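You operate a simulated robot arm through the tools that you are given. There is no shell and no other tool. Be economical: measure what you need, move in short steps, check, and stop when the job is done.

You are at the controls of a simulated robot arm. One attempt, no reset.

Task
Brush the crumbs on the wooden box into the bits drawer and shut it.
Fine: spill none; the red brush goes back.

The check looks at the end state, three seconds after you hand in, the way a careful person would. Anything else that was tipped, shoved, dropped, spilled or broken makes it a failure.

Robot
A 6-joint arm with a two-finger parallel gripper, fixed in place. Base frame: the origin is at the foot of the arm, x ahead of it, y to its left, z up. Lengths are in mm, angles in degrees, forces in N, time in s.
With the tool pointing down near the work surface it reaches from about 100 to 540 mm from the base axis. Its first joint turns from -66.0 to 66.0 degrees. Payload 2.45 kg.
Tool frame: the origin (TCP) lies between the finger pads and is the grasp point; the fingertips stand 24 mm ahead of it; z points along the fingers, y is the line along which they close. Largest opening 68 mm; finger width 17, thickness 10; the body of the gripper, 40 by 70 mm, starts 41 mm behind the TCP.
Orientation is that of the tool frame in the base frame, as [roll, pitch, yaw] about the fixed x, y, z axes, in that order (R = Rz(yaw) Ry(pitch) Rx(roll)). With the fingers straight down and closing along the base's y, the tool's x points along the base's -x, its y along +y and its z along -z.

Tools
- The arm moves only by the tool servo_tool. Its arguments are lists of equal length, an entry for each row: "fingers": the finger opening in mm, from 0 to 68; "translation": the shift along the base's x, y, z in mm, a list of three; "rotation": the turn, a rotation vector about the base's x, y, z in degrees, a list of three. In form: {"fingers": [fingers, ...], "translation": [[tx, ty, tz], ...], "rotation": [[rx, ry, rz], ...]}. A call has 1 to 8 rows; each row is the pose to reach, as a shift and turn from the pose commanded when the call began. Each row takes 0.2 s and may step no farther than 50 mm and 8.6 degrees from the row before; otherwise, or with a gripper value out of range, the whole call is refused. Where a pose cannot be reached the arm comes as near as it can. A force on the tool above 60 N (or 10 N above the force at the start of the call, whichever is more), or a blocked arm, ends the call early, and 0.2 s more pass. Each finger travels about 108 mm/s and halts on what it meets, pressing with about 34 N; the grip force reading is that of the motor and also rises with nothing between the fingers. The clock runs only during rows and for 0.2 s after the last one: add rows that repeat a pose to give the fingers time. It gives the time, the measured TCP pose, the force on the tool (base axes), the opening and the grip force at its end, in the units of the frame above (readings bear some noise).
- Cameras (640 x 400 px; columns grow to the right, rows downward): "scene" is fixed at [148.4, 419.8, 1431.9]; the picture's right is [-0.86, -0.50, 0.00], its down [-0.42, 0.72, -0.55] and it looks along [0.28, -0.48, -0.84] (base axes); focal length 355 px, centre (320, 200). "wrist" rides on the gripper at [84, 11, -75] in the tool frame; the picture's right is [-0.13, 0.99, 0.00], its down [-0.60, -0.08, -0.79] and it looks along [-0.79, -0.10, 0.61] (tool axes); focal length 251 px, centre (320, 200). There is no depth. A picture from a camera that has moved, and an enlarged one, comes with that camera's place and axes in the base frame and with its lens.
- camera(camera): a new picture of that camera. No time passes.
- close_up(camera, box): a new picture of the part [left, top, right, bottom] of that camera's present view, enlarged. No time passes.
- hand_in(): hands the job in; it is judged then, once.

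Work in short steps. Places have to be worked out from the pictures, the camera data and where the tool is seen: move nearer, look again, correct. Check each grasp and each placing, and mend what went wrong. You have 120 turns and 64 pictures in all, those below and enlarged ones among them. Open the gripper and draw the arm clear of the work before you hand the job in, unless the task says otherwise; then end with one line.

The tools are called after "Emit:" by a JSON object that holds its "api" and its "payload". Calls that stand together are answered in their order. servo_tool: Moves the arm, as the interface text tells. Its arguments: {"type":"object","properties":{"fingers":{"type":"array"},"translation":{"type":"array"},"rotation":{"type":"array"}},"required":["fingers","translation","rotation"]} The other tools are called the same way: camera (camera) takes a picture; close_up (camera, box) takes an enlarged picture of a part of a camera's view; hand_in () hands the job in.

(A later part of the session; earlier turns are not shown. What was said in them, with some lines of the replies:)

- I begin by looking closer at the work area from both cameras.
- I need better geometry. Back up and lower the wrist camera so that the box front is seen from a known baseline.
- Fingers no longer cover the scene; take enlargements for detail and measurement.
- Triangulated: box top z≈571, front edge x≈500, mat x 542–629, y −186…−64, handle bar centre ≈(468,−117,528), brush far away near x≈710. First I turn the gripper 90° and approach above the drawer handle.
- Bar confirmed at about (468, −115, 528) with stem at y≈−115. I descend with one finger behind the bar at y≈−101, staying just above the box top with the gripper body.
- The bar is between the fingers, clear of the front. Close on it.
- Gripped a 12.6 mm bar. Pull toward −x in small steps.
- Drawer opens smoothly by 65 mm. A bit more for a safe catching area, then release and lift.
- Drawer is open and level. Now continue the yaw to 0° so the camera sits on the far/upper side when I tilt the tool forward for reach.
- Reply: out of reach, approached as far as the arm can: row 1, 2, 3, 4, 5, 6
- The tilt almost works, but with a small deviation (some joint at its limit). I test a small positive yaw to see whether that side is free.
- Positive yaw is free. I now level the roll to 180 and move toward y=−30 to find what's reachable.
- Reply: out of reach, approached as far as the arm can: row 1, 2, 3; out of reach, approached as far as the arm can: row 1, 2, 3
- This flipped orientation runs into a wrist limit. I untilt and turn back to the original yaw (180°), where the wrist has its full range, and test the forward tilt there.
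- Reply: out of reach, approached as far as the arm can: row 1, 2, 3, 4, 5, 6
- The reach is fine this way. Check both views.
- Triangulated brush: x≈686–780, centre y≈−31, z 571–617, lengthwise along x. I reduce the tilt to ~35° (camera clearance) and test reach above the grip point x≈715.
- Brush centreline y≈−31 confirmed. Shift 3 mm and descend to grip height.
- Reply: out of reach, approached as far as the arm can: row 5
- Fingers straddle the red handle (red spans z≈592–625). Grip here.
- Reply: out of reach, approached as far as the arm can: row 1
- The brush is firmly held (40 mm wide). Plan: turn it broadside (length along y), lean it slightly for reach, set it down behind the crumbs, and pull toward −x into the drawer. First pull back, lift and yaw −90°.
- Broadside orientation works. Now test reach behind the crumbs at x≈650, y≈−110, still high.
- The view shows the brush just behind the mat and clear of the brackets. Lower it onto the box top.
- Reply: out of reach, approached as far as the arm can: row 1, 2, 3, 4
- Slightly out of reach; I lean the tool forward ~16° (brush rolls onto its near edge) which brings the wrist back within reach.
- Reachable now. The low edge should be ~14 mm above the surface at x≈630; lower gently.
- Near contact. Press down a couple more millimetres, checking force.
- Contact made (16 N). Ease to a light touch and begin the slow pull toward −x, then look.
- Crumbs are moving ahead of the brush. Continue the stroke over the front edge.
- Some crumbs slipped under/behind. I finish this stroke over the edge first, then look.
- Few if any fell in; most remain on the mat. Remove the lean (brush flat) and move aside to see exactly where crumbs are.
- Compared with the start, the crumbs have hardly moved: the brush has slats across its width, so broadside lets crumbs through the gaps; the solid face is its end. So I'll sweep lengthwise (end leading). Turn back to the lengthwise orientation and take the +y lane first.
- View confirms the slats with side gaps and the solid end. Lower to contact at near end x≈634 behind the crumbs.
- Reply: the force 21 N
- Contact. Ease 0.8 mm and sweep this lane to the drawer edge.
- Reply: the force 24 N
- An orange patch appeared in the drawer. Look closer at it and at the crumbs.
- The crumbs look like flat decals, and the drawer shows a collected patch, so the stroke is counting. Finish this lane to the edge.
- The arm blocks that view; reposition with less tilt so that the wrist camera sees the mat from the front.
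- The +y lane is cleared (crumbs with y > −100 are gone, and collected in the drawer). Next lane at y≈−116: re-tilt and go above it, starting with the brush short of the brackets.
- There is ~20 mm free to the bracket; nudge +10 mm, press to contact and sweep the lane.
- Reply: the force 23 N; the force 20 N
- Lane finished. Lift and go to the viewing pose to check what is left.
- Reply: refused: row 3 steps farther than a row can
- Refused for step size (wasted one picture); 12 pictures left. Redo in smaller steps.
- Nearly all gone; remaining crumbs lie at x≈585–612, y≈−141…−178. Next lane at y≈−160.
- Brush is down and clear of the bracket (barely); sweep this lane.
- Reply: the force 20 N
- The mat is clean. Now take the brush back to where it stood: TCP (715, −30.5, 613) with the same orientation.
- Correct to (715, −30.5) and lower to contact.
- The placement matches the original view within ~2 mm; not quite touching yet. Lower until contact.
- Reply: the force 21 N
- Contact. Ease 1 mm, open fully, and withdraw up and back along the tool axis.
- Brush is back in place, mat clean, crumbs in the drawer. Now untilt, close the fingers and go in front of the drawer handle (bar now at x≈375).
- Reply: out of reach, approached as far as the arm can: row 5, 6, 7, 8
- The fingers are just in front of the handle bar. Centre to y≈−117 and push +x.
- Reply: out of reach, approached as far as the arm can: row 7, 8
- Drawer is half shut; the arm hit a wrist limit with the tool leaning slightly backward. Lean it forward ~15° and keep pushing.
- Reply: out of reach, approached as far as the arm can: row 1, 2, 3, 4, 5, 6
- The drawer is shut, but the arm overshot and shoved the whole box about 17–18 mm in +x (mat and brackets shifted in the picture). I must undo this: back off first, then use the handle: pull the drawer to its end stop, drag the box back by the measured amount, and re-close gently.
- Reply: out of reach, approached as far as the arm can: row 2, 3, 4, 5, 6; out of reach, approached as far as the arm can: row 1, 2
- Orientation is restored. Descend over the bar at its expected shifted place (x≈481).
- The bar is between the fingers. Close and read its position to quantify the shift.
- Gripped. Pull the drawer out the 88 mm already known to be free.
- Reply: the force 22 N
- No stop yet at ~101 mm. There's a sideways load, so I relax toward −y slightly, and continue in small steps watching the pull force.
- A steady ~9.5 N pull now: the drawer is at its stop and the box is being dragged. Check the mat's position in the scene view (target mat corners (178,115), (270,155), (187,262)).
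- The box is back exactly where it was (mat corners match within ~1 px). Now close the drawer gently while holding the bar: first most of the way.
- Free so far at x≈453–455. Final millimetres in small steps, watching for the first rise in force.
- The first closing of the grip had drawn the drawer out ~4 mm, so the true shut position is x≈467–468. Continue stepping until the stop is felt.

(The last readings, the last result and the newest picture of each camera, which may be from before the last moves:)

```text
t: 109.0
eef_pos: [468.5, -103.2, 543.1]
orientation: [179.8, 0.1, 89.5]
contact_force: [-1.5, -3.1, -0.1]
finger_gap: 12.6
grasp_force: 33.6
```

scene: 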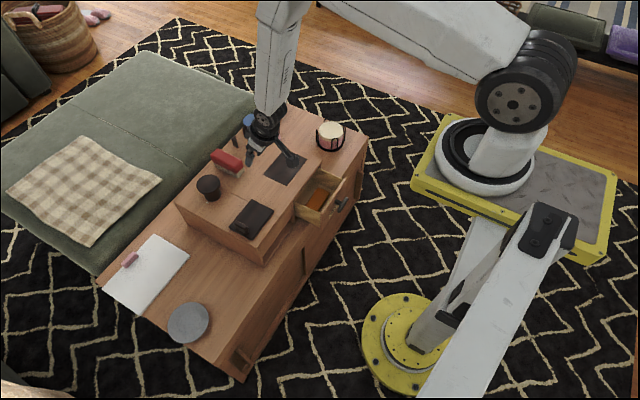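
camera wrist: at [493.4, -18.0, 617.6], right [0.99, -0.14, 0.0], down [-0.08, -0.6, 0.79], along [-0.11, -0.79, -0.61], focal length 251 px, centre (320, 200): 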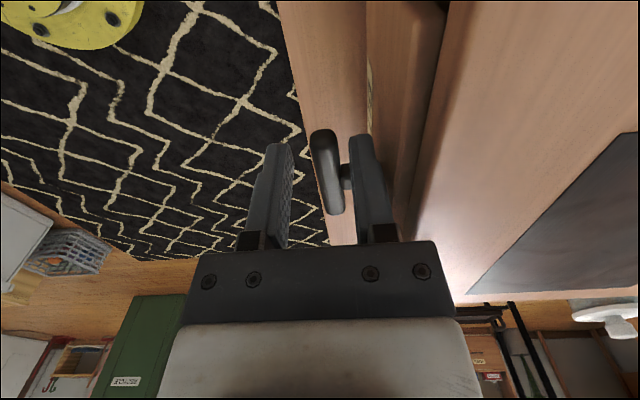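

Emit:
{"api": "servo_tool", "payload": {"fingers": [4, 4, 4], "translation": [[0.4, 0, 0], [0.7, 0, 0], [0.7, 0, 0]], "rotation": [[0, 0, 0], [0, 0, 0], [0, 0, 0]]}}

```text
t: 109.8
eef_pos: [468.5, -104.5, 540.8]
orientation: [-179.9, 0.1, 89.6]
contact_force: [-5.3, 0.5, -0.7]
finger_gap: 12.7
grasp_force: 33.1
```

Stop felt (−5.3 N, below the box's drag force): the drawer is shut. Open and lift away.

Emit:
{"api": "servo_tool", "payload": {"fingers": [20, 26, 26], "translation": [[0, 0, 0], [0, 0, 0], [0, 0, 0]], "rotation": [[0, 0, 0], [0, 0, 0], [0, 0, 0]]}}

Emit:
{"api": "servo_tool", "payload": {"fingers": [26, 26, 26, 26, 26, 40, 60], "translation": [[0, 0, 20], [0, 0, 50], [0, 0, 90], [-15, 0, 130], [-40, 0, 165], [-70, 0, 190], [-95, 0, 200]], "rotation": [[0, 0, 0], [0, 0, 0], [0, 0, 0], [0, 0, 0], [0, 0, 0], [0, 0, 0], [0, 0, 0]]}}

```text
t: 110.6
eef_pos: [469.2, -103.2, 541.7]
orientation: [179.9, 0.3, 89.6]
contact_force: [-1.5, -0.4, 0.5]
finger_gap: 25.1
grasp_force: 0.1
```

```text
t: 112.2
eef_pos: [373.8, -103.8, 743.0]
orientation: [-180.0, 0.2, 89.6]
contact_force: [-0.2, -0.1, 0.2]
finger_gap: 60.1
grasp_force: 0.2
```

Last picture: check the end state of box, drawer and brush.

Emit:
{"api": "close_up", "payload": {"camera": "scene", "box": [200, 90, 376, 200]}}

```text
3.64 times, centred on (288, 145) of scene
camera zoom: at [148.4, 419.9, 1431.9], right [-0.86, -0.5, 0.0], down [-0.42, 0.72, -0.55], along [0.28, -0.48, -0.84], focal length 1291 px, centre (436, 400)
```

zoom: 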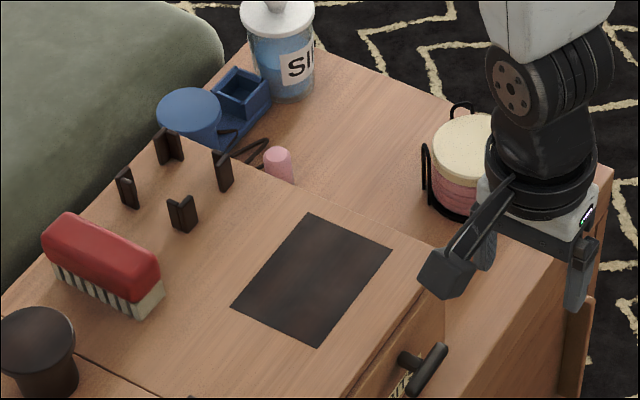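

Drawer shut, mat clean, brush and box back in place, and the arm is clear. Hand in.

Emit:
{"api": "hand_in", "payload": {}}

```text
The job is handed in.
```

The crumbs are off the box and in the bits drawer, the drawer is shut and the red brush is back in its place, but while closing the drawer I shoved the whole box about 17 mm; I dragged it back and the last picture puts it within about 1 mm of where it stood.
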